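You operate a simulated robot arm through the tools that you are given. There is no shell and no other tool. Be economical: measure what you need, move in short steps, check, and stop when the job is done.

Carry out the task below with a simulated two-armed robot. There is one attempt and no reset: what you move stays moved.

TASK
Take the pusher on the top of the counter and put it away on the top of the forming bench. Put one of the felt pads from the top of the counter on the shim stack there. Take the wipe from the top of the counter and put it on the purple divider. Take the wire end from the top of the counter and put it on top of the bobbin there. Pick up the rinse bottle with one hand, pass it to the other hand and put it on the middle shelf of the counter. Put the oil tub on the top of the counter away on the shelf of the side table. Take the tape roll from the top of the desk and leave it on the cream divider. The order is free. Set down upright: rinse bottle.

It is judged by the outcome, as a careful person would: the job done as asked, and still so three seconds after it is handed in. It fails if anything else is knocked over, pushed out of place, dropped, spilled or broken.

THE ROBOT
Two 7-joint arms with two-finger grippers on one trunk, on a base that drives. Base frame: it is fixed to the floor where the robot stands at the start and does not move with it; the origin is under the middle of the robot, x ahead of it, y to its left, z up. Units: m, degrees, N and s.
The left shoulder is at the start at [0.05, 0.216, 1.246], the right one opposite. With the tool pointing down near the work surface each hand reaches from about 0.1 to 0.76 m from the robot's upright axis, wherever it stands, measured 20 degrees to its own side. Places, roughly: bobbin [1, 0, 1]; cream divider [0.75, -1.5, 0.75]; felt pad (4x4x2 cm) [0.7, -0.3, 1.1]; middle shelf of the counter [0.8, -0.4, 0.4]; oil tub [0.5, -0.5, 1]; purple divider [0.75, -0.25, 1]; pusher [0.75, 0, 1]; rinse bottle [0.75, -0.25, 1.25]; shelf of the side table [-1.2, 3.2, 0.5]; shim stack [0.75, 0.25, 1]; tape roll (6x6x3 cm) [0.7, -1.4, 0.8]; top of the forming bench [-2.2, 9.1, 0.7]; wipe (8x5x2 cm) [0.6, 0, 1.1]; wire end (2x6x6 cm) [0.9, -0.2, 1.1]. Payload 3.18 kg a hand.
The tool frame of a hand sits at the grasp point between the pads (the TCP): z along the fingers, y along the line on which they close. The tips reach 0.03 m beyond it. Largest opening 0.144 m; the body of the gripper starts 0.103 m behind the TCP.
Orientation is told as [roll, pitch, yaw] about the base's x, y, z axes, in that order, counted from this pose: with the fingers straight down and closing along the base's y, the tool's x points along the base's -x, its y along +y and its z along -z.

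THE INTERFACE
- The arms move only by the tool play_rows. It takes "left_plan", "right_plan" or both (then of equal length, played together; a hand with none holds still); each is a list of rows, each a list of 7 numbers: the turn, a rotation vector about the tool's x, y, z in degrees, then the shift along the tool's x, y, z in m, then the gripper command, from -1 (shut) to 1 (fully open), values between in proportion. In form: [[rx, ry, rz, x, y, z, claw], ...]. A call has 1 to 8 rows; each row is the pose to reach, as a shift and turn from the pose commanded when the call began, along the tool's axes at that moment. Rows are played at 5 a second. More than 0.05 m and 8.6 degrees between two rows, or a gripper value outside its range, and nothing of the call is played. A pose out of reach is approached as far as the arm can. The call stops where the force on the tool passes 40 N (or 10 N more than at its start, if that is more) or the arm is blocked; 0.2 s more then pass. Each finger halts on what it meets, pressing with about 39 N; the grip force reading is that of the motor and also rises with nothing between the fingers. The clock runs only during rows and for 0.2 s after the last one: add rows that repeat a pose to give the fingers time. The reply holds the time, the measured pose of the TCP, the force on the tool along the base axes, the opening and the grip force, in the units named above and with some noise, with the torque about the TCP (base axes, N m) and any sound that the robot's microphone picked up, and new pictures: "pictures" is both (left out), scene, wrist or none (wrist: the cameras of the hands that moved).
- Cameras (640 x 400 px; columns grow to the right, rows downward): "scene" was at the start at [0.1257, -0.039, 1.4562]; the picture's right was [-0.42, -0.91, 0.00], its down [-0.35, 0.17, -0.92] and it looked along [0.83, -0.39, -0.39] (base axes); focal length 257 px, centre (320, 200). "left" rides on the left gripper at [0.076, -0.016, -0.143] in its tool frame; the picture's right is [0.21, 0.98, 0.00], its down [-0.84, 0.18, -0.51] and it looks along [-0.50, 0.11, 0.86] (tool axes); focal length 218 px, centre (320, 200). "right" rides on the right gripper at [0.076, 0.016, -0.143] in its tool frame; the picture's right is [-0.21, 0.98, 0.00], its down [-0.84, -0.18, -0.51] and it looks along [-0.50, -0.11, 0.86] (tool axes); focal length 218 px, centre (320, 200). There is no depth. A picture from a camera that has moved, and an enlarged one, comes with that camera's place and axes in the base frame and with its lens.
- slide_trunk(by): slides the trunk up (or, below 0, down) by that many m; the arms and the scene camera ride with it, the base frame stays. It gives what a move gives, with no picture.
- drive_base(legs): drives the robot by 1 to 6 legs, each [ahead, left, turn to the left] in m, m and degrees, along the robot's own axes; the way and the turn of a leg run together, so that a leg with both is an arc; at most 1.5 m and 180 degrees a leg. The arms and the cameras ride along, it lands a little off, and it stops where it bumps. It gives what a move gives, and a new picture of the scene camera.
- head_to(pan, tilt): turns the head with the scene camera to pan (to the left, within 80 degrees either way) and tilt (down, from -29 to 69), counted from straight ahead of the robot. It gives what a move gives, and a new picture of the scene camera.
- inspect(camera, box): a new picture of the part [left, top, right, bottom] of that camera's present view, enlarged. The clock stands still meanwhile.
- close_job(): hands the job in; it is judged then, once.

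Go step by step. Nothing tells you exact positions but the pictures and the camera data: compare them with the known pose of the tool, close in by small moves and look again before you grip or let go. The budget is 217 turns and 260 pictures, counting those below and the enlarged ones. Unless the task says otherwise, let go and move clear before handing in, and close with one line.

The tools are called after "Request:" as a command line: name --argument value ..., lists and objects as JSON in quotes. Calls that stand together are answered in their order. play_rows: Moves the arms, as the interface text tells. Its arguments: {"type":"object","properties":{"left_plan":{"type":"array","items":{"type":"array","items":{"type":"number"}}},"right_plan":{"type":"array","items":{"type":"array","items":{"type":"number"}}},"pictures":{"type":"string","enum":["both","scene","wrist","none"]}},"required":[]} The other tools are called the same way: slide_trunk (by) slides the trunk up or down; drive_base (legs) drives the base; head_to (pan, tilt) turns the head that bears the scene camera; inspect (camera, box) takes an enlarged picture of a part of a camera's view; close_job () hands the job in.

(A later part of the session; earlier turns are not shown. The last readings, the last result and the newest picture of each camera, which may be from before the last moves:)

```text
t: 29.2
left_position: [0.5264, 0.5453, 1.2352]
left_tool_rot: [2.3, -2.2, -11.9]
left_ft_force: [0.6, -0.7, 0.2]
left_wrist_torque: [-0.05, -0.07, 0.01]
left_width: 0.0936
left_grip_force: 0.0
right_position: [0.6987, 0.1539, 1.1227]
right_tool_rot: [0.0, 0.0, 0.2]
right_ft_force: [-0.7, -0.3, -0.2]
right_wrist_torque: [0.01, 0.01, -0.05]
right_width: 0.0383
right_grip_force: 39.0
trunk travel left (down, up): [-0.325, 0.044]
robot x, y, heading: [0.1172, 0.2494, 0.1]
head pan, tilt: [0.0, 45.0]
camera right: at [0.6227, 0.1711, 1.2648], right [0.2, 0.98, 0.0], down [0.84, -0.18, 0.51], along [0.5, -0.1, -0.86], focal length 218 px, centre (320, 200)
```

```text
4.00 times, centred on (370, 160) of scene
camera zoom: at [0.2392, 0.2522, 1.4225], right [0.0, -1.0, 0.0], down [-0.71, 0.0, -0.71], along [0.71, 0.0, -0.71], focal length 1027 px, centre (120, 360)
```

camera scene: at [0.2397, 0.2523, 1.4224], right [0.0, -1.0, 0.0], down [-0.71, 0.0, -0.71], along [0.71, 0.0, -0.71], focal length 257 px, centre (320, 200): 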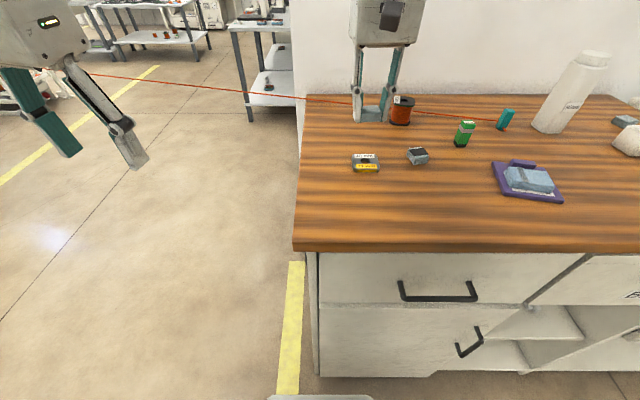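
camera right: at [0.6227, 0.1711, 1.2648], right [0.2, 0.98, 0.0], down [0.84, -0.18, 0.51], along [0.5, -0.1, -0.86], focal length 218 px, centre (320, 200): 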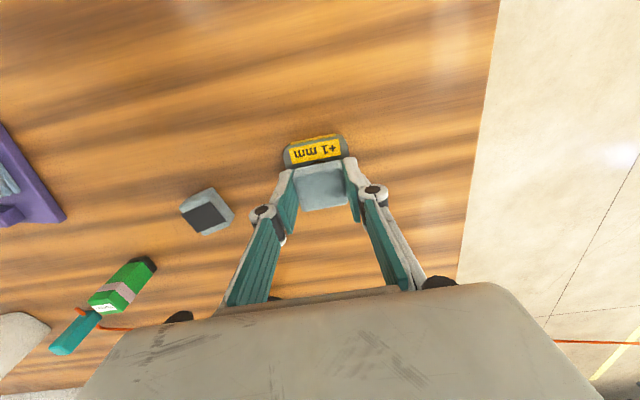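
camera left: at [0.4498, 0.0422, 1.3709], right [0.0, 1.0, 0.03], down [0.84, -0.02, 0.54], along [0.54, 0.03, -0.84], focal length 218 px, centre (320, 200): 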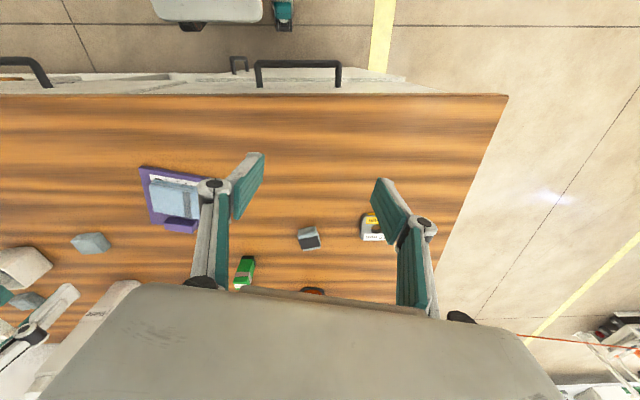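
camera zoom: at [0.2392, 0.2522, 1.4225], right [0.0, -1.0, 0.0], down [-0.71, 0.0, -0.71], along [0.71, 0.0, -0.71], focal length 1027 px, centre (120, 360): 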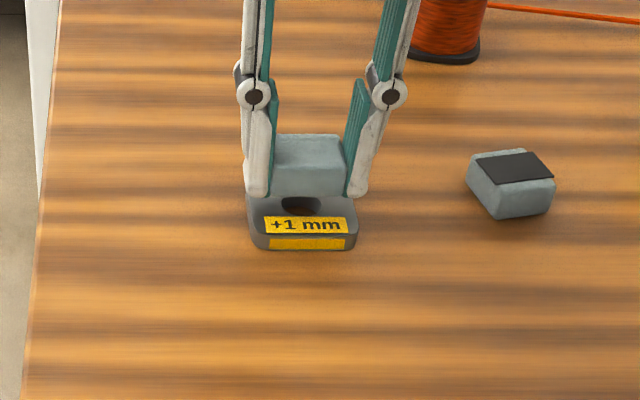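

Nearly over it; nudge slightly forward and left, lower onto the stack, release and rise.

Request:
play_rows --right_plan '[[0, 0, 0, -0.004, 0.002, 0.005, -0.8], [0, 0, 0, -0.004, 0.002, 0.012, -0.8], [0, 0, 0, -0.004, 0.002, 0.012, -0.3], [0, 0, 0, -0.004, 0.002, 0.012, -0.2], [0, 0, 0, -0.004, 0.002, -0.025, -0.15], [0, 0, 0, -0.004, 0.002, -0.07, -0.1], [0, 0, 0, 0.04, 0.002, -0.07, 0]]' --pictures "none"

Request:
inspect --camera "scene" --box '[310, 110, 430, 210]'

```text
t: 30.8
left_position: [0.5266, 0.5455, 1.2351]
left_tool_rot: [2.4, -2.1, -11.9]
left_ft_force: [-0.6, -0.5, -0.7]
left_wrist_torque: [0.02, -0.02, 0.02]
left_width: 0.0938
left_grip_force: 0.0
right_position: [0.6599, 0.1545, 1.1936]
right_tool_rot: [0.0, -0.1, 0.2]
right_ft_force: [0.1, 0.4, 0.8]
right_wrist_torque: [0.01, -0.02, 0.0]
right_width: 0.0721
right_grip_force: 0.1
trunk travel left (down, up): [-0.325, 0.044]
robot x, y, heading: [0.116, 0.2512, 0.2]
head pan, tilt: [0.0, 45.0]
```

```text
4.00 times, centred on (370, 160) of scene
camera zoom: at [0.2384, 0.2508, 1.4226], right [0.0, -1.0, 0.0], down [-0.71, 0.0, -0.71], along [0.71, 0.0, -0.71], focal length 1027 px, centre (120, 360)
```

zoom: 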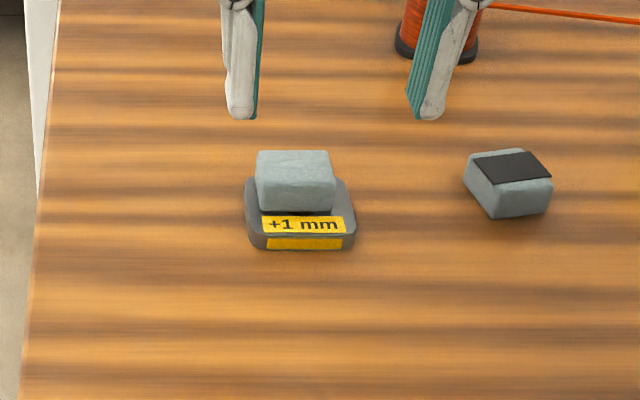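

The pad rests on the shim stack. Next the wire end: I'll drive right to about y=0 and slightly forward so the right hand reaches it.

Request:
drive_base --legs '[[0, -0.25, 0], [0.04, 0, 0]]'

Request:
head_to --pan -5 --tilt 35

Request:
inspect --camera "scene" --box '[250, 60, 450, 190]'

```text
t: 34.2
left_position: [0.5625, 0.2982, 1.2335]
left_tool_rot: [2.2, -2.1, -11.7]
left_ft_force: [-0.2, 0.6, 0.4]
left_wrist_torque: [-0.03, 0.0, -0.01]
left_width: 0.0934
left_grip_force: 0.1
right_position: [0.6966, -0.0944, 1.1925]
right_tool_rot: [0.0, 0.2, 0.1]
right_ft_force: [-0.2, -0.4, 0.2]
right_wrist_torque: [0.0, -0.02, 0.03]
right_width: 0.0721
right_grip_force: 0.1
trunk travel left (down, up): [-0.325, 0.044]
robot x, y, heading: [0.1495, 0.0039, 0.2]
head pan, tilt: [0.0, 45.0]
stopped in leg 2: the robot was blocked; the commanded pose is now the measured one
camera scene: at [0.2746, 0.0037, 1.4223], right [0.0, -1.0, 0.0], down [-0.71, 0.0, -0.71], along [0.71, 0.0, -0.71], focal length 257 px, centre (320, 200)
```

scene: 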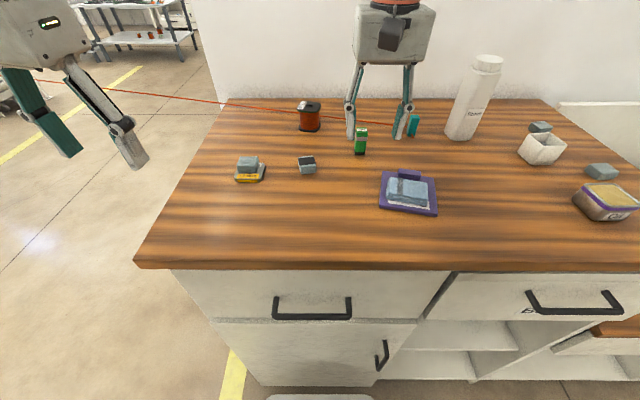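

```text
t: 35.0
left_position: [0.5631, 0.299, 1.233]
left_tool_rot: [2.2, -2.2, -11.8]
left_ft_force: [0.1, 0.4, -0.2]
left_wrist_torque: [0.01, 0.03, 0.0]
left_width: 0.0936
left_grip_force: 0.2
right_position: [0.6966, -0.0943, 1.1908]
right_tool_rot: [0.0, 0.2, 0.1]
right_ft_force: [1.0, -0.1, 0.2]
right_wrist_torque: [0.01, 0.02, 0.01]
right_width: 0.0722
right_grip_force: 0.1
trunk travel left (down, up): [-0.325, 0.044]
robot x, y, heading: [0.1532, 0.0027, 0.2]
head pan, tilt: [-5.0, 35.0]
camera scene: at [0.2818, -0.0042, 1.4371], right [-0.08, -1.0, 0.0], down [-0.57, 0.05, -0.82], along [0.82, -0.07, -0.57], focal length 257 px, centre (320, 200)
```

scene: 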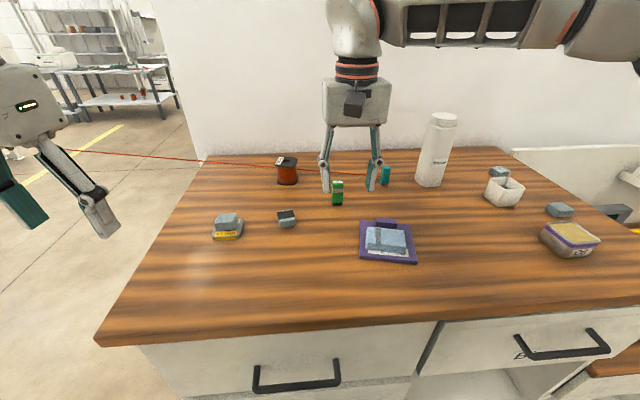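

```text
3.08 times, centred on (350, 125) of scene
camera zoom: at [0.2818, -0.0042, 1.4371], right [-0.08, -1.0, 0.0], down [-0.57, 0.05, -0.82], along [0.82, -0.07, -0.57], focal length 790 px, centre (228, 431)
```

zoom: 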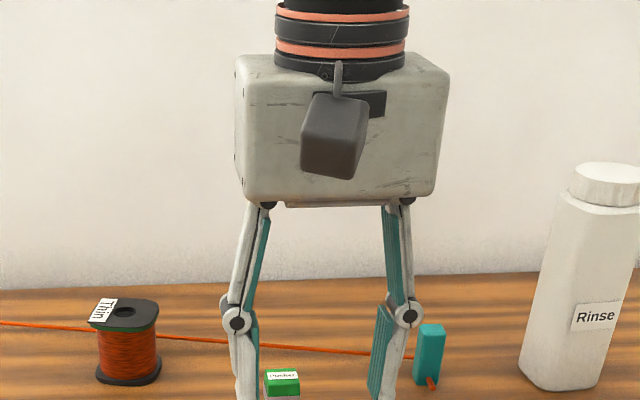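

The base touched the counter at x≈0.15, so I'll back off a centimetre, then bring the right hand above the wire end for a close look.

Request:
drive_base --legs '[[-0.012, 0, 0]]'

Request:
play_rows --right_plan '[[0, 0, 0, -0.03, -0.026, -0.02, 0], [0, 0, 0, -0.06, -0.052, -0.04, -0.1], [0, 0, 0, -0.095, -0.078, -0.045, -0.2], [0, 0, 0, -0.13, -0.104, -0.045, -0.2], [0, 0, 0, -0.16, -0.13, -0.045, -0.2], [0, 0, 0, -0.16, -0.13, -0.045, -0.2]]' --pictures "wrist"

Request:
inspect --camera "scene" --box '[300, 100, 460, 220]'

```text
t: 35.7
left_position: [0.551, 0.298, 1.2324]
left_tool_rot: [2.2, -2.1, -11.9]
left_ft_force: [-0.3, 0.0, -0.8]
left_wrist_torque: [-0.02, -0.01, -0.02]
left_width: 0.0937
left_grip_force: 0.0
right_position: [0.6846, -0.0943, 1.1906]
right_tool_rot: [-0.1, 0.1, 0.2]
right_ft_force: [-1.2, 1.1, -0.1]
right_wrist_torque: [0.02, 0.01, 0.0]
right_width: 0.072
right_grip_force: 0.1
trunk travel left (down, up): [-0.325, 0.044]
robot x, y, heading: [0.1425, 0.0006, 0.3]
head pan, tilt: [-5.0, 35.0]
camera scene: at [0.2696, -0.0042, 1.4371], right [-0.08, -1.0, 0.0], down [-0.57, 0.05, -0.82], along [0.82, -0.07, -0.57], focal length 257 px, centre (320, 200)
```

scene: 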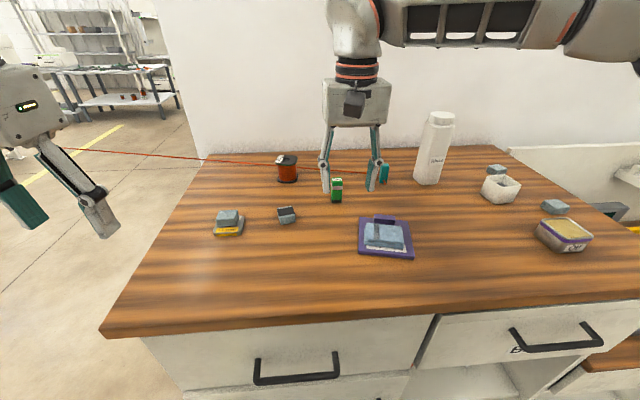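

```text
t: 37.1
left_position: [0.5512, 0.2983, 1.2328]
left_tool_rot: [2.2, -2.0, -11.8]
left_ft_force: [-0.2, -0.5, 0.2]
left_wrist_torque: [0.02, -0.01, 0.0]
left_width: 0.0934
left_grip_force: 0.0
right_position: [0.7484, -0.1696, 1.206]
right_tool_rot: [-0.1, 0.1, 0.2]
right_ft_force: [0.1, 0.5, -0.5]
right_wrist_torque: [0.01, 0.02, 0.0]
right_width: 0.0577
right_grip_force: 0.0
right hand out of reach, approached as far as the arm can: row 2, 3, 4, 5, 6
trunk travel left (down, up): [-0.325, 0.044]
robot x, y, heading: [0.1402, 0.0033, 0.2]
head pan, tilt: [-5.0, 35.0]
camera right: at [0.6723, -0.1529, 1.3492], right [0.21, 0.98, 0.0], down [0.84, -0.18, 0.51], along [0.5, -0.11, -0.86], focal length 218 px, centre (320, 200)
```

right: 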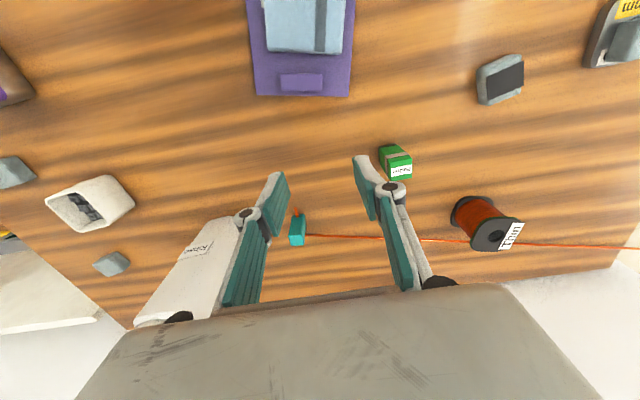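

```text
3.33 times, centred on (380, 160) of scene
camera zoom: at [0.2698, -0.0041, 1.4372], right [-0.08, -1.0, 0.0], down [-0.57, 0.05, -0.82], along [0.82, -0.07, -0.57], focal length 856 px, centre (120, 333)
```

zoom: 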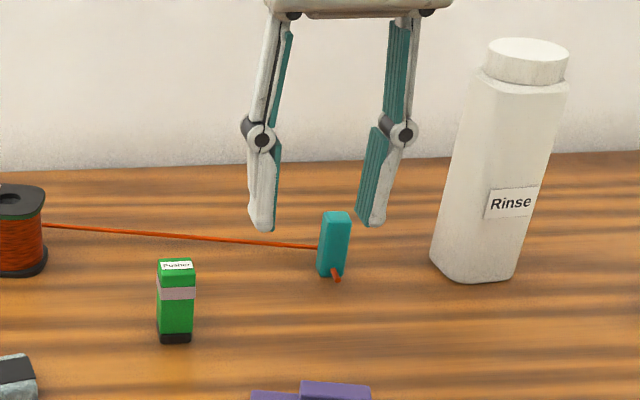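

Reach with a vertical tool is short at this height; I'll tilt the hand forward by 40° to reach farther.

Request:
play_rows --right_plan '[[0, -8, 0, 0.0, -0.01, 0, -0.2], [0, -16, 0, -0.01, -0.02, 0, -0.2], [0, -24, 0, -0.02, -0.03, 0, -0.2], [0, -32, 0, -0.035, -0.043, 0, -0.2], [0, -40, 0, -0.05, -0.055, 0, -0.2], [0, -40, 0, -0.05, -0.055, 0, -0.2]]' --pictures "both"

```text
t: 38.5
left_position: [0.5513, 0.2986, 1.2328]
left_tool_rot: [2.3, -2.1, -11.8]
left_ft_force: [0.0, -0.6, -0.6]
left_wrist_torque: [0.01, -0.01, 0.02]
left_width: 0.0935
left_grip_force: 0.0
right_position: [0.7975, -0.2247, 1.2069]
right_tool_rot: [-0.2, -40.0, 0.3]
right_ft_force: [-0.2, -0.7, 0.7]
right_wrist_torque: [-0.02, 0.01, -0.03]
right_width: 0.0573
right_grip_force: 0.1
trunk travel left (down, up): [-0.325, 0.044]
robot x, y, heading: [0.1416, 0.0024, 0.3]
head pan, tilt: [-5.0, 35.0]
camera scene: at [0.2694, -0.0036, 1.4372], right [-0.08, -1.0, 0.0], down [-0.57, 0.05, -0.82], along [0.82, -0.07, -0.57], focal length 257 px, centre (320, 200)
camera right: at [0.6478, -0.2086, 1.2668], right [0.16, 0.98, 0.13], down [0.32, -0.18, 0.93], along [0.93, -0.1, -0.34], focal length 218 px, centre (320, 200)
```

scene: 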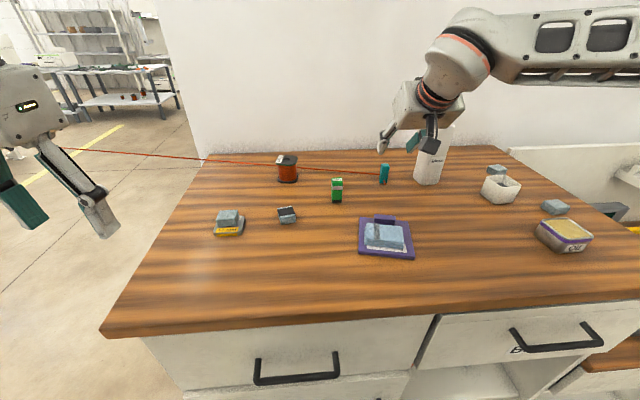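
right: 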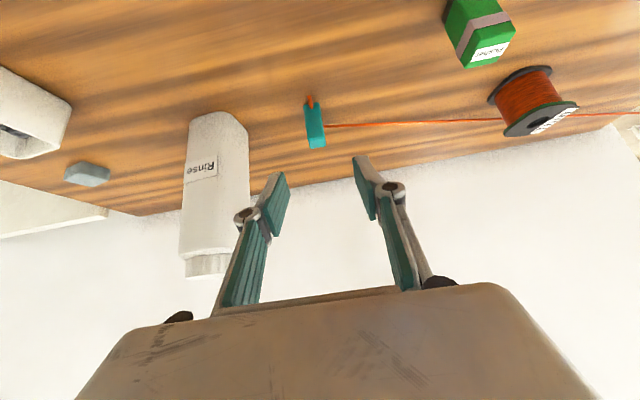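

The wire end is a 2 cm wide, ~6 cm high block at (0.853,-0.223) with the wire leaving mid-height to the left. I'll grip its upper part, above the wire.

Request:
play_rows --right_plan '[[0, 0, 0, 0.006, 0.001, 0.04, -0.2], [0, 0, 0, 0.0146, 0.001, 0.07, -0.2], [0, 0, 0, 0.0146, 0.001, 0.0882, -0.2], [0, 0, 0, 0.0146, 0.001, 0.0882, -0.2]]' --pictures "wrist"

Request:
inspect --camera "scene" --box '[340, 120, 440, 200]'

```text
t: 39.5
left_position: [0.5512, 0.2988, 1.2339]
left_tool_rot: [2.3, -2.2, -11.8]
left_ft_force: [0.1, -0.2, 0.2]
left_wrist_torque: [0.0, -0.01, 0.01]
left_width: 0.0937
left_grip_force: 0.1
right_position: [0.844, -0.2236, 1.131]
right_tool_rot: [-0.1, -39.9, 0.1]
right_ft_force: [0.6, -0.1, -0.2]
right_wrist_torque: [0.0, 0.0, -0.02]
right_width: 0.0577
right_grip_force: 0.0
trunk travel left (down, up): [-0.325, 0.044]
robot x, y, heading: [0.1431, 0.0014, 0.2]
head pan, tilt: [-5.0, 35.0]
camera right: at [0.6942, -0.2081, 1.1907], right [0.16, 0.98, 0.13], down [0.32, -0.18, 0.93], along [0.93, -0.1, -0.34], focal length 218 px, centre (320, 200)
```

right: 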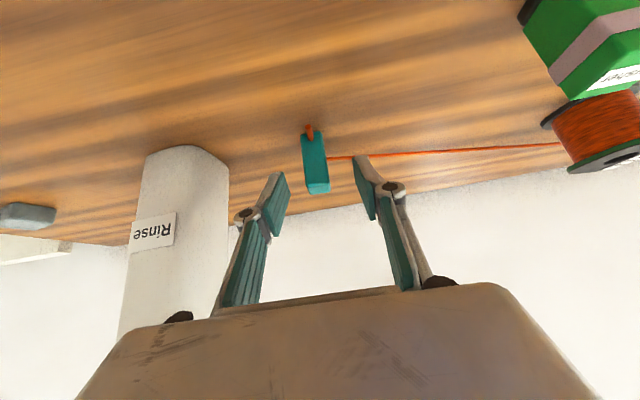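

```text
5.00 times, centred on (390, 160) of scene
camera zoom: at [0.2689, -0.0041, 1.4373], right [-0.08, -1.0, 0.0], down [-0.57, 0.05, -0.82], along [0.82, -0.07, -0.57], focal length 1284 px, centre (-30, 400)
```

zoom: 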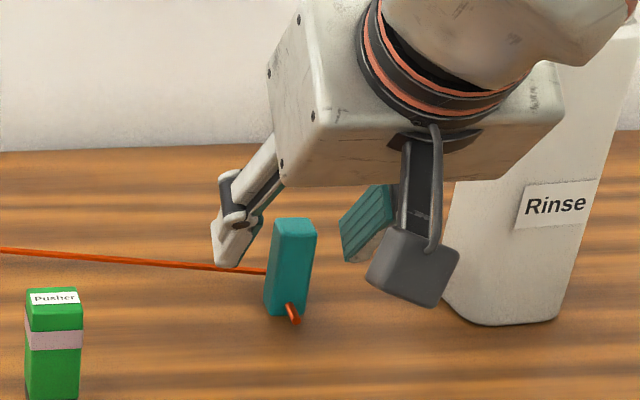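

The fingertips straddle the upper part of the block just above the wire. Closing and lifting slightly.

Request:
play_rows --right_plan '[[0, 0, 0, 0, 0, 0, -0.6], [0, 0, 0, 0, 0, 0, -0.9], [0, 0, 0, 0, 0, 0, -0.9], [0, 0, 0, -0.013, 0, -0.015, -0.9], [0, 0, 0, -0.026, 0, -0.03, -0.9], [0, 0, 0, -0.026, 0, -0.03, -0.9]]' --pictures "wrist"

Request:
inspect --camera "scene" --box '[240, 110, 440, 230]'

```text
t: 40.9
left_position: [0.5517, 0.2977, 1.2335]
left_tool_rot: [2.4, -2.1, -11.9]
left_ft_force: [0.7, -0.3, -0.4]
left_wrist_torque: [-0.01, -0.02, 0.01]
left_width: 0.0937
left_grip_force: 0.1
right_position: [0.8441, -0.2246, 1.1715]
right_tool_rot: [-0.1, -39.8, 0.3]
right_ft_force: [0.2, -0.4, -1.2]
right_wrist_torque: [-0.01, 0.01, -0.03]
right_width: 0.0192
right_grip_force: 38.8
trunk travel left (down, up): [-0.325, 0.044]
robot x, y, heading: [0.1379, 0.0007, 0.6]
head pan, tilt: [-5.0, 35.0]
camera right: at [0.6948, -0.2071, 1.2308], right [0.16, 0.98, 0.13], down [0.32, -0.18, 0.93], along [0.93, -0.1, -0.34], focal length 218 px, centre (320, 200)
```

right: 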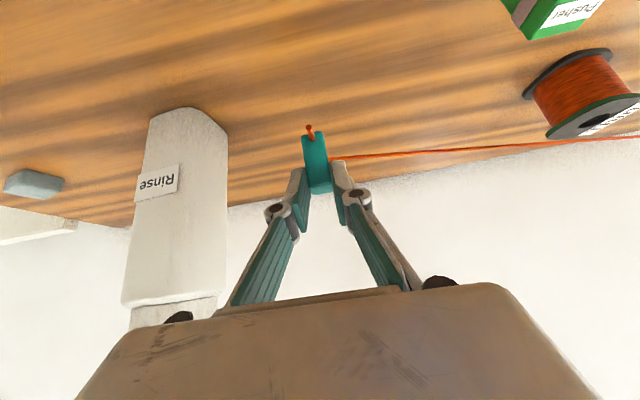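

```text
3.20 times, centred on (340, 170) of scene
camera zoom: at [0.2696, -0.0043, 1.4372], right [-0.08, -1.0, 0.0], down [-0.57, 0.05, -0.82], along [0.82, -0.07, -0.57], focal length 821 px, centre (256, 296)
```

zoom: 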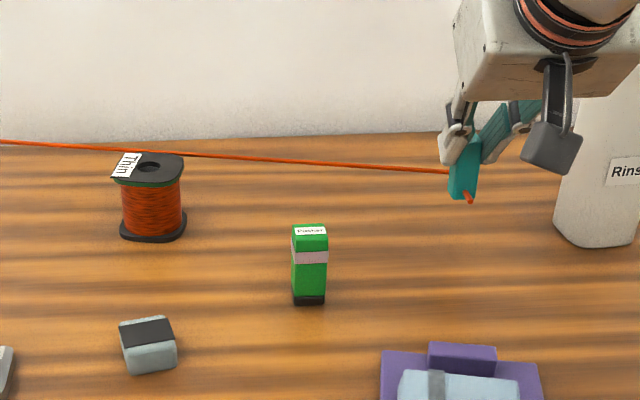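

The wire end is held upright. The bobbin's top is about (0.911, 0.033, 1.129); I'll lift and drive left 0.25 m so the right arm can reach it.

Request:
play_rows --right_plan '[[0, 0, 0, -0.0257, 0, -0.0306, -0.9], [0, 0, 0, -0.0257, 0, -0.0306, -0.9]]' --pictures "none"

Request:
drive_base --legs '[[0, 0.25, 0]]'

Request:
play_rows --right_plan '[[0, 0, 0, 0, 0, 0, -0.9]]' --pictures "wrist"

```text
t: 41.5
left_position: [0.5516, 0.2982, 1.2334]
left_tool_rot: [2.3, -2.1, -11.8]
left_ft_force: [0.3, -0.5, 0.9]
left_wrist_torque: [0.02, 0.03, -0.01]
left_width: 0.0933
left_grip_force: 0.0
right_position: [0.8455, -0.226, 1.2112]
right_tool_rot: [-0.1, -39.8, 0.3]
right_ft_force: [0.8, 0.7, -1.2]
right_wrist_torque: [-0.01, 0.02, 0.01]
right_width: 0.0193
right_grip_force: 39.1
trunk travel left (down, up): [-0.325, 0.044]
robot x, y, heading: [0.1422, 0.0007, 0.1]
head pan, tilt: [-5.0, 35.0]
```

```text
t: 44.3
left_position: [0.5527, 0.5465, 1.2323]
left_tool_rot: [2.3, -2.1, -12.2]
left_ft_force: [0.6, -0.5, -0.2]
left_wrist_torque: [0.0, 0.03, 0.0]
left_width: 0.0937
left_grip_force: 0.2
right_position: [0.844, 0.0217, 1.2115]
right_tool_rot: [-0.2, -39.9, -0.1]
right_ft_force: [-0.6, -0.3, -0.2]
right_wrist_torque: [-0.02, 0.03, -0.03]
right_width: 0.019
right_grip_force: 39.9
trunk travel left (down, up): [-0.325, 0.044]
robot x, y, heading: [0.1416, 0.2551, 0.0]
head pan, tilt: [-5.0, 35.0]
camera scene: at [0.2689, 0.2461, 1.4372], right [-0.09, -1.0, 0.0], down [-0.57, 0.05, -0.82], along [0.82, -0.07, -0.57], focal length 257 px, centre (320, 200)
```

scene: 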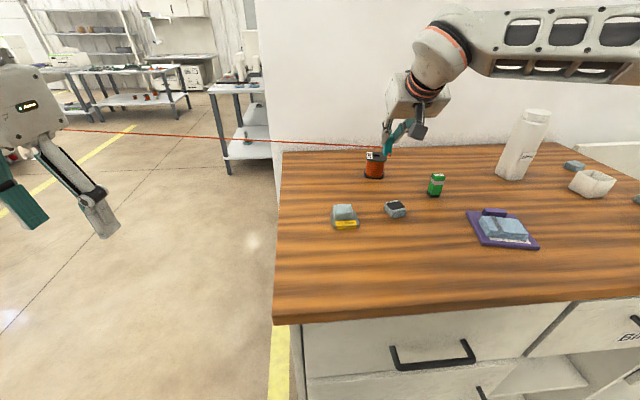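

```text
t: 44.7
left_position: [0.5516, 0.5475, 1.2323]
left_tool_rot: [2.4, -2.1, -12.1]
left_ft_force: [-0.1, -0.4, 0.0]
left_wrist_torque: [0.02, -0.01, 0.0]
left_width: 0.0936
left_grip_force: 0.1
right_position: [0.8431, 0.0219, 1.211]
right_tool_rot: [-0.2, -39.9, -0.1]
right_ft_force: [-0.5, 0.3, -0.7]
right_wrist_torque: [0.01, 0.02, -0.04]
right_width: 0.0194
right_grip_force: 38.8
trunk travel left (down, up): [-0.325, 0.044]
robot x, y, heading: [0.1418, 0.2554, 0.0]
head pan, tilt: [-5.0, 35.0]
camera right: at [0.6934, 0.0391, 1.2713], right [0.16, 0.98, 0.13], down [0.32, -0.18, 0.93], along [0.93, -0.11, -0.34], focal length 218 px, centre (320, 200)
```

right: 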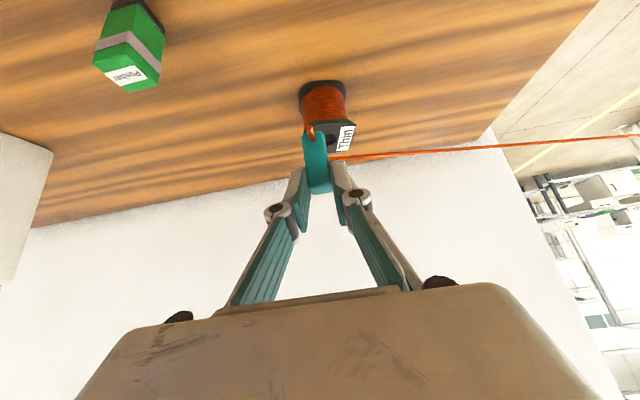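

The bobbin top centre is now estimated around (0.895, 0.035). I'll move the block over it and look.

Request:
play_rows --right_plan '[[0, 0, 0, -0.0165, 0.006, 0.014, -0.9], [0, 0, 0, -0.033, 0.013, 0.0277, -0.9], [0, 0, 0, -0.033, 0.013, 0.0277, -0.9]]' --pictures "wrist"

Request:
inspect --camera "scene" --box '[330, 110, 430, 190]'

Request:
inspect --camera "right" --box '[270, 70, 390, 210]'

```text
t: 45.5
left_position: [0.5514, 0.547, 1.2338]
left_tool_rot: [2.4, -2.1, -12.3]
left_ft_force: [0.0, 0.5, -0.3]
left_wrist_torque: [0.02, -0.01, -0.04]
left_width: 0.0936
left_grip_force: 0.1
right_position: [0.8873, 0.0333, 1.2118]
right_tool_rot: [-0.1, -39.9, -0.2]
right_ft_force: [0.0, -0.5, -0.1]
right_wrist_torque: [-0.01, 0.03, -0.02]
right_width: 0.0193
right_grip_force: 38.8
trunk travel left (down, up): [-0.325, 0.044]
robot x, y, heading: [0.1418, 0.2538, -0.2]
head pan, tilt: [-5.0, 35.0]
camera right: at [0.7368, 0.0507, 1.2714], right [0.16, 0.98, 0.13], down [0.32, -0.18, 0.93], along [0.93, -0.11, -0.34], focal length 218 px, centre (320, 200)
```

right: 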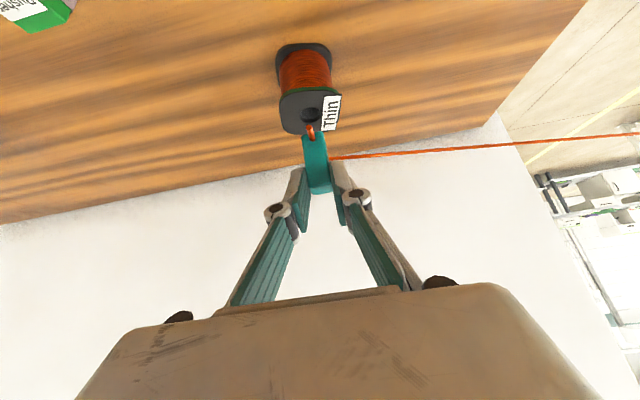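

```text
5.00 times, centred on (380, 150) of scene
camera zoom: at [0.2686, 0.2455, 1.4373], right [-0.09, -1.0, 0.0], down [-0.57, 0.05, -0.82], along [0.82, -0.07, -0.57], focal length 1284 px, centre (20, 450)
```

zoom: 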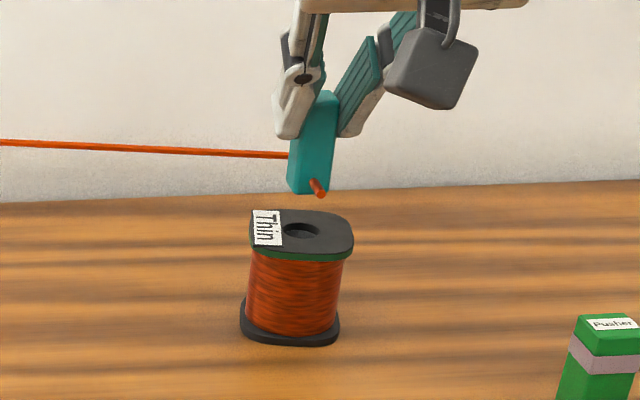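

```text
2.86 times, centred on (330, 140) of right
camera zoom: at [0.7368, 0.0507, 1.2714], right [0.16, 0.98, 0.13], down [0.32, -0.18, 0.93], along [0.93, -0.11, -0.34], focal length 624 px, centre (291, 371)
```

zoom: 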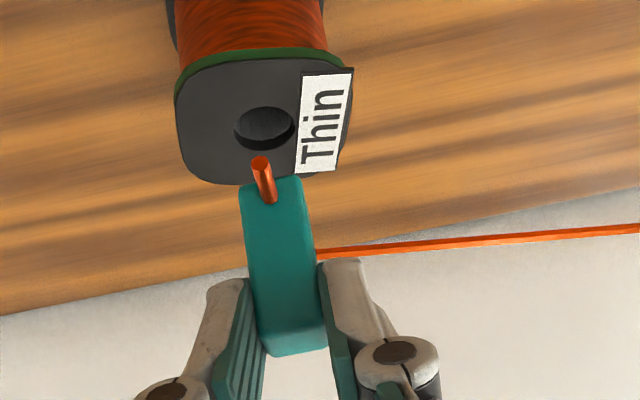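

By comparing the block and bobbin in both views, the block needs to come back about 12 mm. I'll do that and lower by 1.2 cm, then check the gap.

Request:
play_rows --right_plan '[[0, 0, 0, 0.0092, 0.001, -0.0077, -0.9], [0, 0, 0, 0.0169, 0.001, 0.0015, -0.9], [0, 0, 0, 0.0169, 0.001, 0.0015, -0.9]]' --pictures "none"

Request:
inspect --camera "scene" --box '[330, 110, 430, 190]'

Request:
inspect --camera "right" --box '[270, 70, 390, 210]'

```text
t: 46.3
left_position: [0.5515, 0.5474, 1.2341]
left_tool_rot: [2.4, -2.0, -12.0]
left_ft_force: [-0.6, -0.6, 0.8]
left_wrist_torque: [0.04, -0.01, -0.01]
left_width: 0.0935
left_grip_force: 0.0
right_position: [0.8748, 0.0358, 1.2005]
right_tool_rot: [0.0, -39.8, -0.1]
right_ft_force: [-0.1, 0.1, -0.6]
right_wrist_torque: [0.0, 0.04, 0.03]
right_width: 0.0195
right_grip_force: 38.4
trunk travel left (down, up): [-0.325, 0.044]
robot x, y, heading: [0.1385, 0.2528, -0.0]
head pan, tilt: [-5.0, 35.0]
```

```text
5.00 times, centred on (380, 150) of scene
camera zoom: at [0.2684, 0.246, 1.4373], right [-0.09, -1.0, 0.0], down [-0.57, 0.05, -0.82], along [0.82, -0.07, -0.57], focal length 1284 px, centre (20, 450)
```

zoom: 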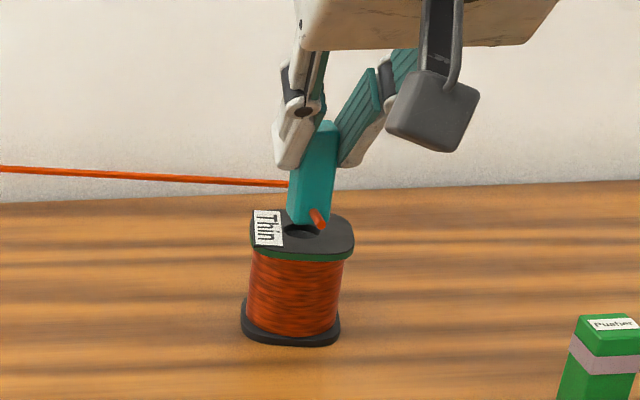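

```text
2.86 times, centred on (330, 140) of right
camera zoom: at [0.7241, 0.0531, 1.2601], right [0.16, 0.98, 0.13], down [0.32, -0.18, 0.93], along [0.93, -0.11, -0.34], focal length 624 px, centre (291, 371)
```

zoom: 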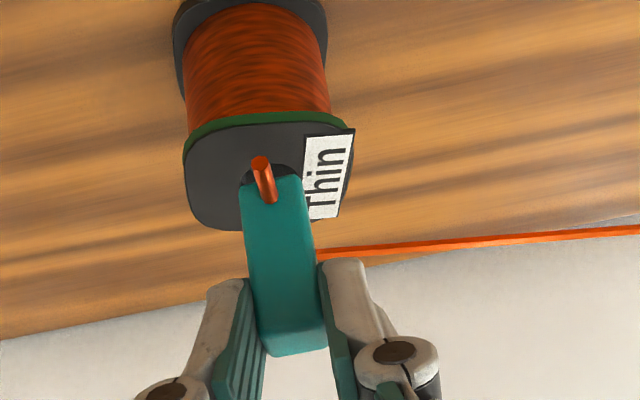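

Well placed over the hole. Lowering in small steps until contact.

Request:
play_rows --right_plan '[[0, 0, 0, 0.0026, 0, 0.0031, -0.9], [0, 0, 0, 0.0039, 0, 0.0046, -0.9], [0, 0, 0, 0.0039, 0, 0.0046, -0.9]]' --pictures "none"

Request:
inspect --camera "scene" --box '[350, 130, 410, 180]'

```text
t: 47.1
left_position: [0.5518, 0.5472, 1.233]
left_tool_rot: [2.3, -2.2, -12.1]
left_ft_force: [-0.2, 0.1, 0.0]
left_wrist_torque: [0.02, 0.0, -0.02]
left_width: 0.0935
left_grip_force: 0.1
right_position: [0.876, 0.0359, 1.194]
right_tool_rot: [0.0, -40.0, 0.0]
right_ft_force: [0.9, 0.0, -1.8]
right_wrist_torque: [0.01, 0.03, -0.01]
right_width: 0.0193
right_grip_force: 38.6
trunk travel left (down, up): [-0.325, 0.044]
robot x, y, heading: [0.1369, 0.2533, -0.1]
head pan, tilt: [-5.0, 35.0]
```

```text
8.00 times, centred on (380, 155) of scene
camera zoom: at [0.269, 0.2459, 1.4372], right [-0.09, -1.0, 0.0], down [-0.57, 0.05, -0.82], along [0.82, -0.07, -0.57], focal length 2054 px, centre (-160, 560)
```

zoom: 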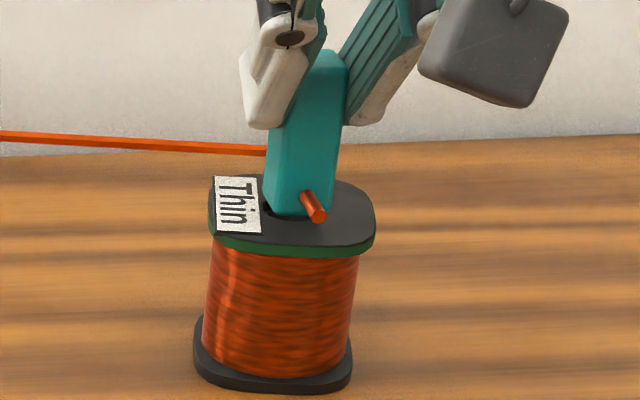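

Close to contact; lowering 2–4 mm more.

Request:
play_rows --right_plan '[[0, 0, 0, 0.0013, 0, 0.0015, -0.9], [0, 0, 0, 0.0013, 0, 0.0015, -0.9]]' --pictures "none"

Request:
play_rows --right_plan '[[0, 0, 0, 0.0013, 0, 0.0015, -0.9], [0, 0, 0, 0.0013, 0, 0.0015, -0.9]]' --pictures "none"

Request:
inspect --camera "scene" --box '[350, 130, 410, 180]'

```text
t: 47.7
left_position: [0.5519, 0.5475, 1.2335]
left_tool_rot: [2.4, -2.1, -12.2]
left_ft_force: [0.1, -0.2, -1.0]
left_wrist_torque: [0.02, -0.01, 0.02]
left_width: 0.0935
left_grip_force: 0.0
right_position: [0.876, 0.0365, 1.1912]
right_tool_rot: [-0.1, -39.8, -0.2]
right_ft_force: [0.4, 0.7, -0.8]
right_wrist_torque: [-0.06, -0.01, -0.03]
right_width: 0.0192
right_grip_force: 39.1
trunk travel left (down, up): [-0.325, 0.044]
robot x, y, heading: [0.1371, 0.253, -0.2]
head pan, tilt: [-5.0, 35.0]
```

```text
t: 48.3
left_position: [0.5517, 0.5473, 1.2325]
left_tool_rot: [2.4, -2.0, -12.1]
left_ft_force: [0.4, -0.4, 0.4]
left_wrist_torque: [0.0, 0.0, 0.01]
left_width: 0.0936
left_grip_force: 0.2
right_position: [0.8742, 0.0348, 1.1885]
right_tool_rot: [-0.1, -40.0, -0.1]
right_ft_force: [-0.1, -0.8, -0.9]
right_wrist_torque: [0.01, 0.01, 0.0]
right_width: 0.019
right_grip_force: 39.3
trunk travel left (down, up): [-0.325, 0.044]
robot x, y, heading: [0.1386, 0.255, 0.0]
head pan, tilt: [-5.0, 35.0]
```

```text
8.00 times, centred on (380, 155) of scene
camera zoom: at [0.2689, 0.2459, 1.4372], right [-0.09, -1.0, 0.0], down [-0.57, 0.05, -0.82], along [0.82, -0.07, -0.57], focal length 2054 px, centre (-160, 560)
```

zoom: 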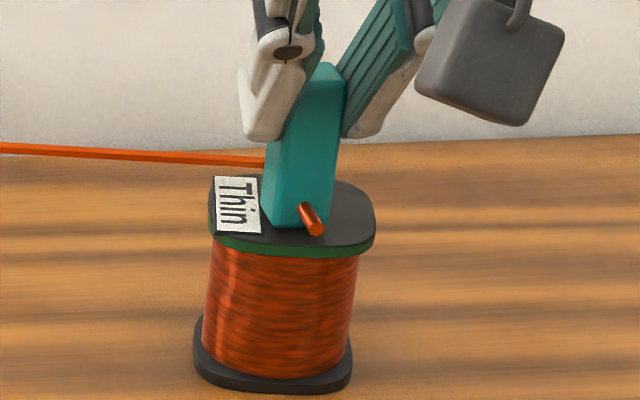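

No contact yet; nudging forward 4 mm and down another 3 mm.

Request:
play_rows --right_plan '[[0, 0, 0, -0.0012, 0, 0.0049, -0.9], [0, 0, 0, -0.0012, 0, 0.0049, -0.9]]' --pictures "none"

Request:
inspect --camera "right" --box '[270, 70, 390, 210]'

Request:
inspect --camera "scene" --box '[350, 130, 410, 180]'

```text
t: 48.9
left_position: [0.5516, 0.5481, 1.2336]
left_tool_rot: [2.4, -2.1, -12.2]
left_ft_force: [0.3, -0.8, 0.2]
left_wrist_torque: [0.0, 0.06, 0.01]
left_width: 0.0936
left_grip_force: 0.1
right_position: [0.8779, 0.0365, 1.1883]
right_tool_rot: [-0.1, -40.1, -0.1]
right_ft_force: [-0.2, -0.7, 5.7]
right_wrist_torque: [0.05, -0.04, -0.02]
right_width: 0.019
right_grip_force: 38.9
trunk travel left (down, up): [-0.325, 0.044]
robot x, y, heading: [0.1413, 0.2547, 0.0]
head pan, tilt: [-5.0, 35.0]
```

```text
2.86 times, centred on (330, 140) of right
camera zoom: at [0.7279, 0.0543, 1.2475], right [0.16, 0.98, 0.13], down [0.32, -0.18, 0.93], along [0.93, -0.11, -0.34], focal length 624 px, centre (291, 371)
```

zoom: 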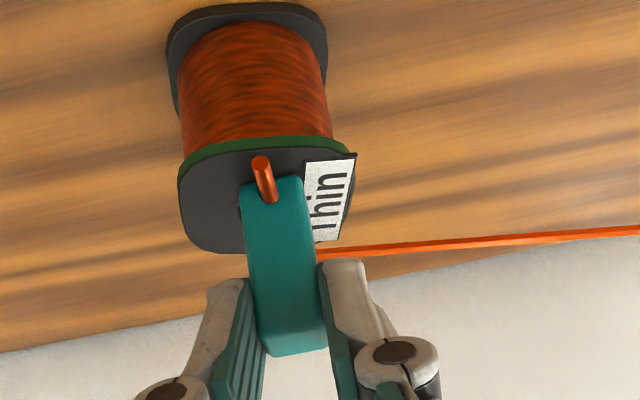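

```text
8.00 times, centred on (380, 155) of scene
camera zoom: at [0.2681, 0.246, 1.4374], right [-0.09, -1.0, 0.0], down [-0.57, 0.05, -0.82], along [0.82, -0.07, -0.57], focal length 2054 px, centre (-160, 560)
```

zoom: 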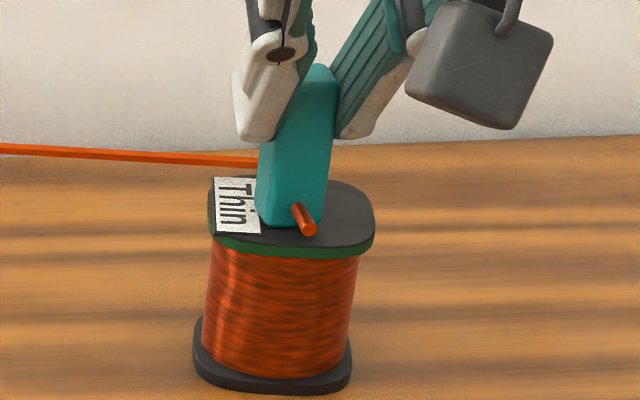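

Contact felt and the block stands near the middle of the bobbin's top. Releasing gently and backing off.

Request:
play_rows --right_plan '[[0, 0, 0, 0, 0, 0, -0.6], [0, 0, 0, 0, 0, 0, -0.3], [0, 0, 0, 0, 0, 0, -0.3]]' --pictures "none"

Request:
play_rows --right_plan '[[0, 0, 0, 0, 0, -0.015, -0.3], [0, 0, 0, 0, 0, -0.04, -0.3], [0, 0, 0, 0, 0, -0.08, -0.3], [0, 0, 0, 0, 0, -0.12, -0.3]]' --pictures "scene"

Request:
inspect --camera "scene" --box '[330, 110, 430, 190]'

```text
t: 49.7
left_position: [0.5528, 0.5471, 1.2338]
left_tool_rot: [2.3, -2.1, -12.1]
left_ft_force: [-0.1, -0.8, 0.4]
left_wrist_torque: [0.0, 0.0, 0.0]
left_width: 0.0936
left_grip_force: 0.1
right_position: [0.8779, 0.0373, 1.1867]
right_tool_rot: [-0.1, -39.9, -0.2]
right_ft_force: [0.6, -0.8, 0.0]
right_wrist_torque: [0.0, -0.02, -0.03]
right_width: 0.0502
right_grip_force: 0.1
trunk travel left (down, up): [-0.325, 0.044]
robot x, y, heading: [0.1391, 0.2488, 0.1]
head pan, tilt: [-5.0, 35.0]
```

```text
t: 50.7
left_position: [0.5515, 0.5466, 1.2326]
left_tool_rot: [2.4, -2.1, -12.2]
left_ft_force: [-0.2, 0.9, 0.1]
left_wrist_torque: [-0.01, 0.0, -0.01]
left_width: 0.0937
left_grip_force: 0.1
right_position: [0.7994, 0.0354, 1.2801]
right_tool_rot: [-0.1, -39.9, -0.2]
right_ft_force: [0.4, 0.1, 0.3]
right_wrist_torque: [-0.03, -0.01, -0.02]
right_width: 0.0503
right_grip_force: 0.0
trunk travel left (down, up): [-0.325, 0.044]
robot x, y, heading: [0.138, 0.2529, -0.1]
head pan, tilt: [-5.0, 35.0]
camera scene: at [0.2679, 0.2462, 1.4374], right [-0.09, -1.0, 0.0], down [-0.57, 0.05, -0.82], along [0.82, -0.07, -0.57], focal length 257 px, centre (320, 200)
```

scene: 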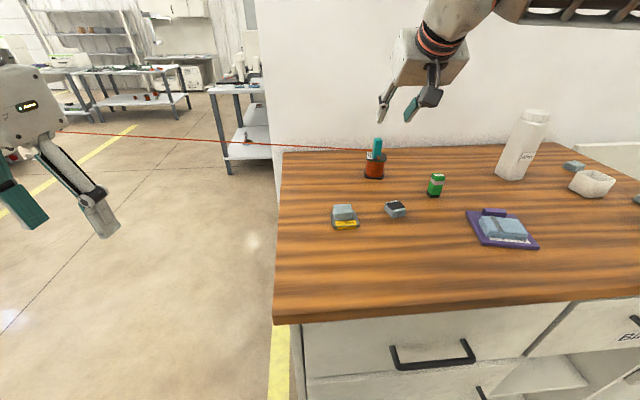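

```text
5.00 times, centred on (380, 150) of scene
camera zoom: at [0.2679, 0.2462, 1.4374], right [-0.09, -1.0, 0.0], down [-0.57, 0.05, -0.82], along [0.82, -0.07, -0.57], focal length 1284 px, centre (20, 450)
```

zoom: 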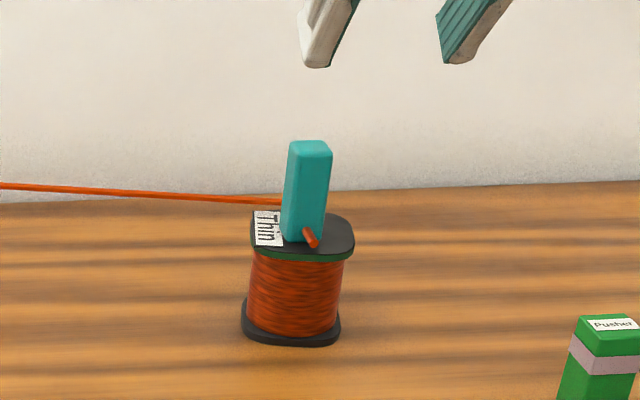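

The wire end stands on the bobbin. Next the bottle: I'll pull the right hand back, drive right, and look at the bottle from the right hand.

Request:
play_rows --right_plan '[[0, 0, 0, 0.035, 0, -0.03, -0.1], [0, 0, 0, 0.07, 0, -0.059, 0.2], [0, 0, 0, 0.0766, 0, -0.0643, 0.4]]' --pictures "none"

Request:
drive_base --legs '[[0, -0.385, 0]]'

Request:
play_rows --right_plan '[[0, 0, 0, 0, 0, 0, 0.4]]' --pictures "wrist"

```text
t: 51.5
left_position: [0.5514, 0.5464, 1.2342]
left_tool_rot: [2.4, -2.0, -12.1]
left_ft_force: [0.1, 0.6, 0.4]
left_wrist_torque: [-0.02, 0.0, -0.04]
left_width: 0.0936
left_grip_force: 0.0
right_position: [0.6997, 0.0383, 1.2793]
right_tool_rot: [-0.2, -39.8, -0.1]
right_ft_force: [-0.5, 0.3, -0.6]
right_wrist_torque: [0.0, -0.03, 0.0]
right_width: 0.1009
right_grip_force: 0.0
trunk travel left (down, up): [-0.325, 0.044]
robot x, y, heading: [0.1392, 0.2551, -0.0]
head pan, tilt: [-5.0, 35.0]
```

```text
t: 55.4
left_position: [0.551, 0.1682, 1.2335]
left_tool_rot: [2.4, -2.2, -12.4]
left_ft_force: [0.0, -0.6, -0.5]
left_wrist_torque: [0.01, -0.01, 0.0]
left_width: 0.0936
left_grip_force: 0.1
right_position: [0.6994, -0.343, 1.2788]
right_tool_rot: [-0.1, -39.9, -0.3]
right_ft_force: [0.7, 0.5, 0.4]
right_wrist_torque: [-0.01, 0.02, -0.02]
right_width: 0.101
right_grip_force: 0.0
trunk travel left (down, up): [-0.325, 0.044]
robot x, y, heading: [0.1389, -0.1236, -0.3]
head pan, tilt: [-5.0, 35.0]
camera scene: at [0.2678, -0.1325, 1.4372], right [-0.09, -1.0, 0.0], down [-0.57, 0.05, -0.82], along [0.82, -0.07, -0.57], focal length 257 px, centre (320, 200)
```

scene: 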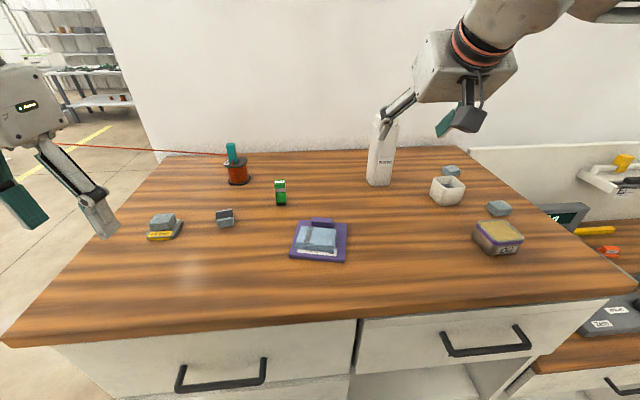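

```text
t: 55.8
left_position: [0.5513, 0.1673, 1.234]
left_tool_rot: [2.3, -2.0, -12.3]
left_ft_force: [-1.4, -0.4, 0.0]
left_wrist_torque: [-0.02, 0.0, 0.02]
left_width: 0.0936
left_grip_force: 0.2
right_position: [0.6981, -0.3422, 1.279]
right_tool_rot: [0.0, -39.9, -0.4]
right_ft_force: [-0.5, -0.7, -0.5]
right_wrist_torque: [0.01, 0.01, 0.0]
right_width: 0.1005
right_grip_force: 0.1
trunk travel left (down, up): [-0.325, 0.044]
robot x, y, heading: [0.1412, -0.1253, -0.6]
head pan, tilt: [-5.0, 35.0]
camera right: at [0.5488, -0.3242, 1.3385], right [0.17, 0.98, 0.13], down [0.32, -0.18, 0.93], along [0.93, -0.11, -0.34], focal length 218 px, centre (320, 200)
```

right: 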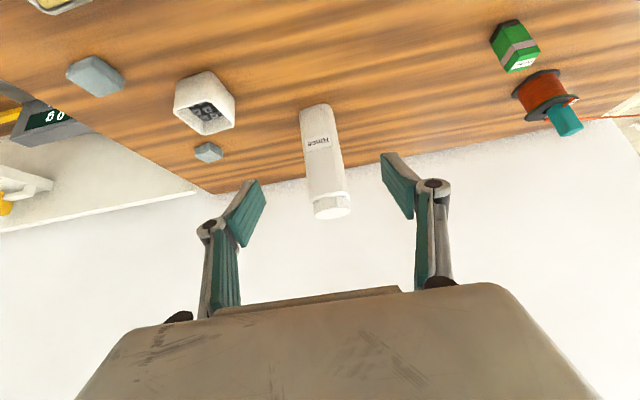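

Request:
inspect --camera "right" --box '[260, 90, 400, 230]'

Request:
inspect --camera "scene" --box '[340, 100, 440, 200]'

```text
2.86 times, centred on (330, 160) of right
camera zoom: at [0.5488, -0.3242, 1.3385], right [0.17, 0.98, 0.13], down [0.32, -0.18, 0.93], along [0.93, -0.11, -0.34], focal length 624 px, centre (291, 314)
```

zoom: 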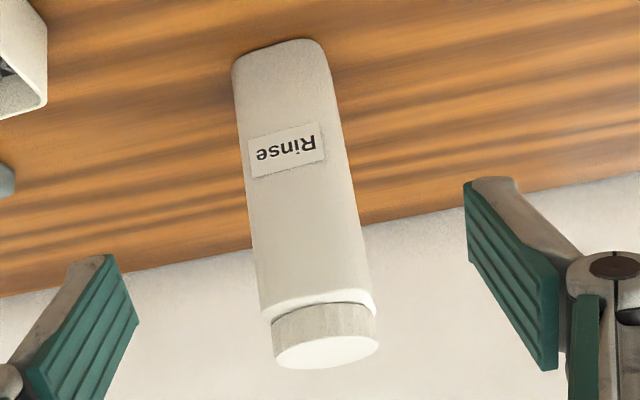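

```text
4.00 times, centred on (390, 150) of scene
camera zoom: at [0.2678, -0.1322, 1.4372], right [-0.09, -1.0, 0.0], down [-0.57, 0.05, -0.82], along [0.82, -0.07, -0.57], focal length 1027 px, centre (40, 400)
```

zoom: 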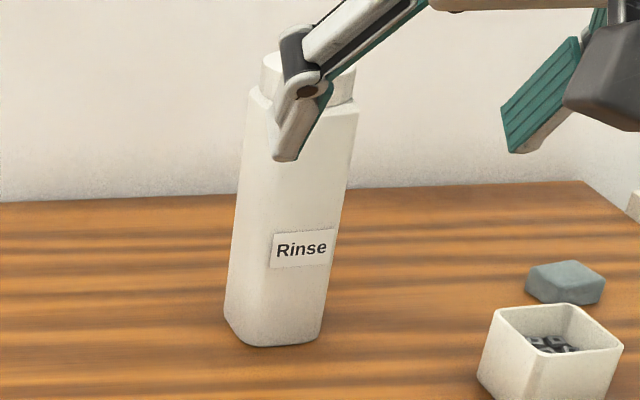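

The bottle is about 6 cm wide, centred near (0.868,-0.344), top z≈1.245, square to the counter. I'll bring the right hand around its upper body.

Request:
play_rows --right_plan '[[0, 0, 0, -0.0135, 0, 0.034, 0.4], [0, 0, 0, -0.027, -0.001, 0.068, 0.4], [0, 0, 0, -0.04, -0.001, 0.102, 0.4], [0, 0, 0, -0.054, -0.002, 0.136, 0.4], [0, 0, 0, -0.0675, -0.002, 0.1716, 0.4], [0, 0, 0, -0.0675, -0.002, 0.1716, 0.4]]' --pictures "wrist"

Request:
inspect --camera "scene" --box '[340, 100, 440, 200]'

```text
t: 57.2
left_position: [0.5509, 0.1684, 1.2342]
left_tool_rot: [2.4, -2.1, -12.2]
left_ft_force: [0.4, -0.6, 0.4]
left_wrist_torque: [-0.03, -0.05, -0.01]
left_width: 0.0936
left_grip_force: 0.0
right_position: [0.8587, -0.3467, 1.1911]
right_tool_rot: [-0.1, -40.0, -0.3]
right_ft_force: [0.0, -0.4, 0.3]
right_wrist_torque: [-0.01, -0.01, 0.01]
right_width: 0.1008
right_grip_force: 0.0
trunk travel left (down, up): [-0.325, 0.044]
robot x, y, heading: [0.1397, -0.126, 0.2]
head pan, tilt: [-5.0, 35.0]
camera right: at [0.7089, -0.3283, 1.2509], right [0.17, 0.98, 0.13], down [0.32, -0.18, 0.93], along [0.93, -0.11, -0.34], focal length 218 px, centre (320, 200)
```

right: 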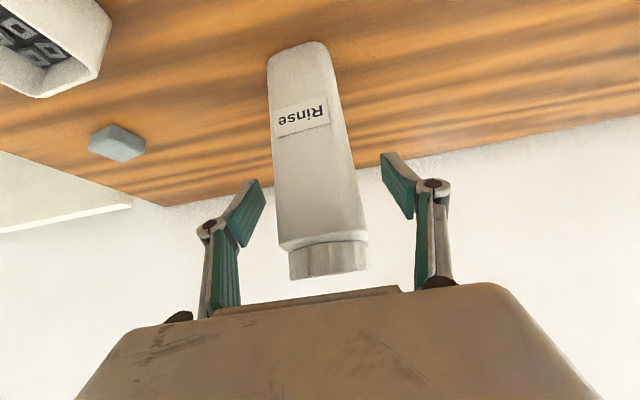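

```text
4.00 times, centred on (390, 150) of scene
camera zoom: at [0.2669, -0.1325, 1.4374], right [-0.09, -1.0, 0.0], down [-0.57, 0.05, -0.82], along [0.82, -0.07, -0.57], focal length 1027 px, centre (40, 400)
```

zoom: 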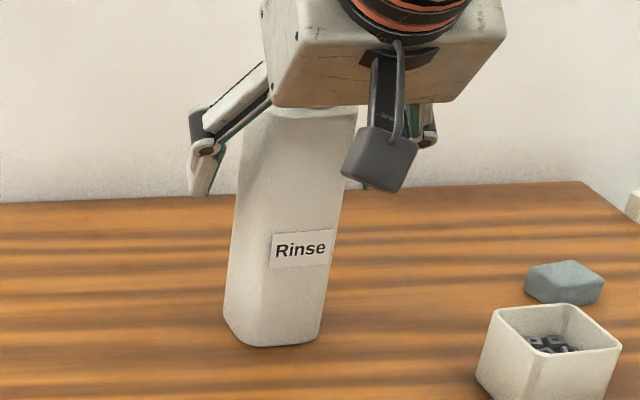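

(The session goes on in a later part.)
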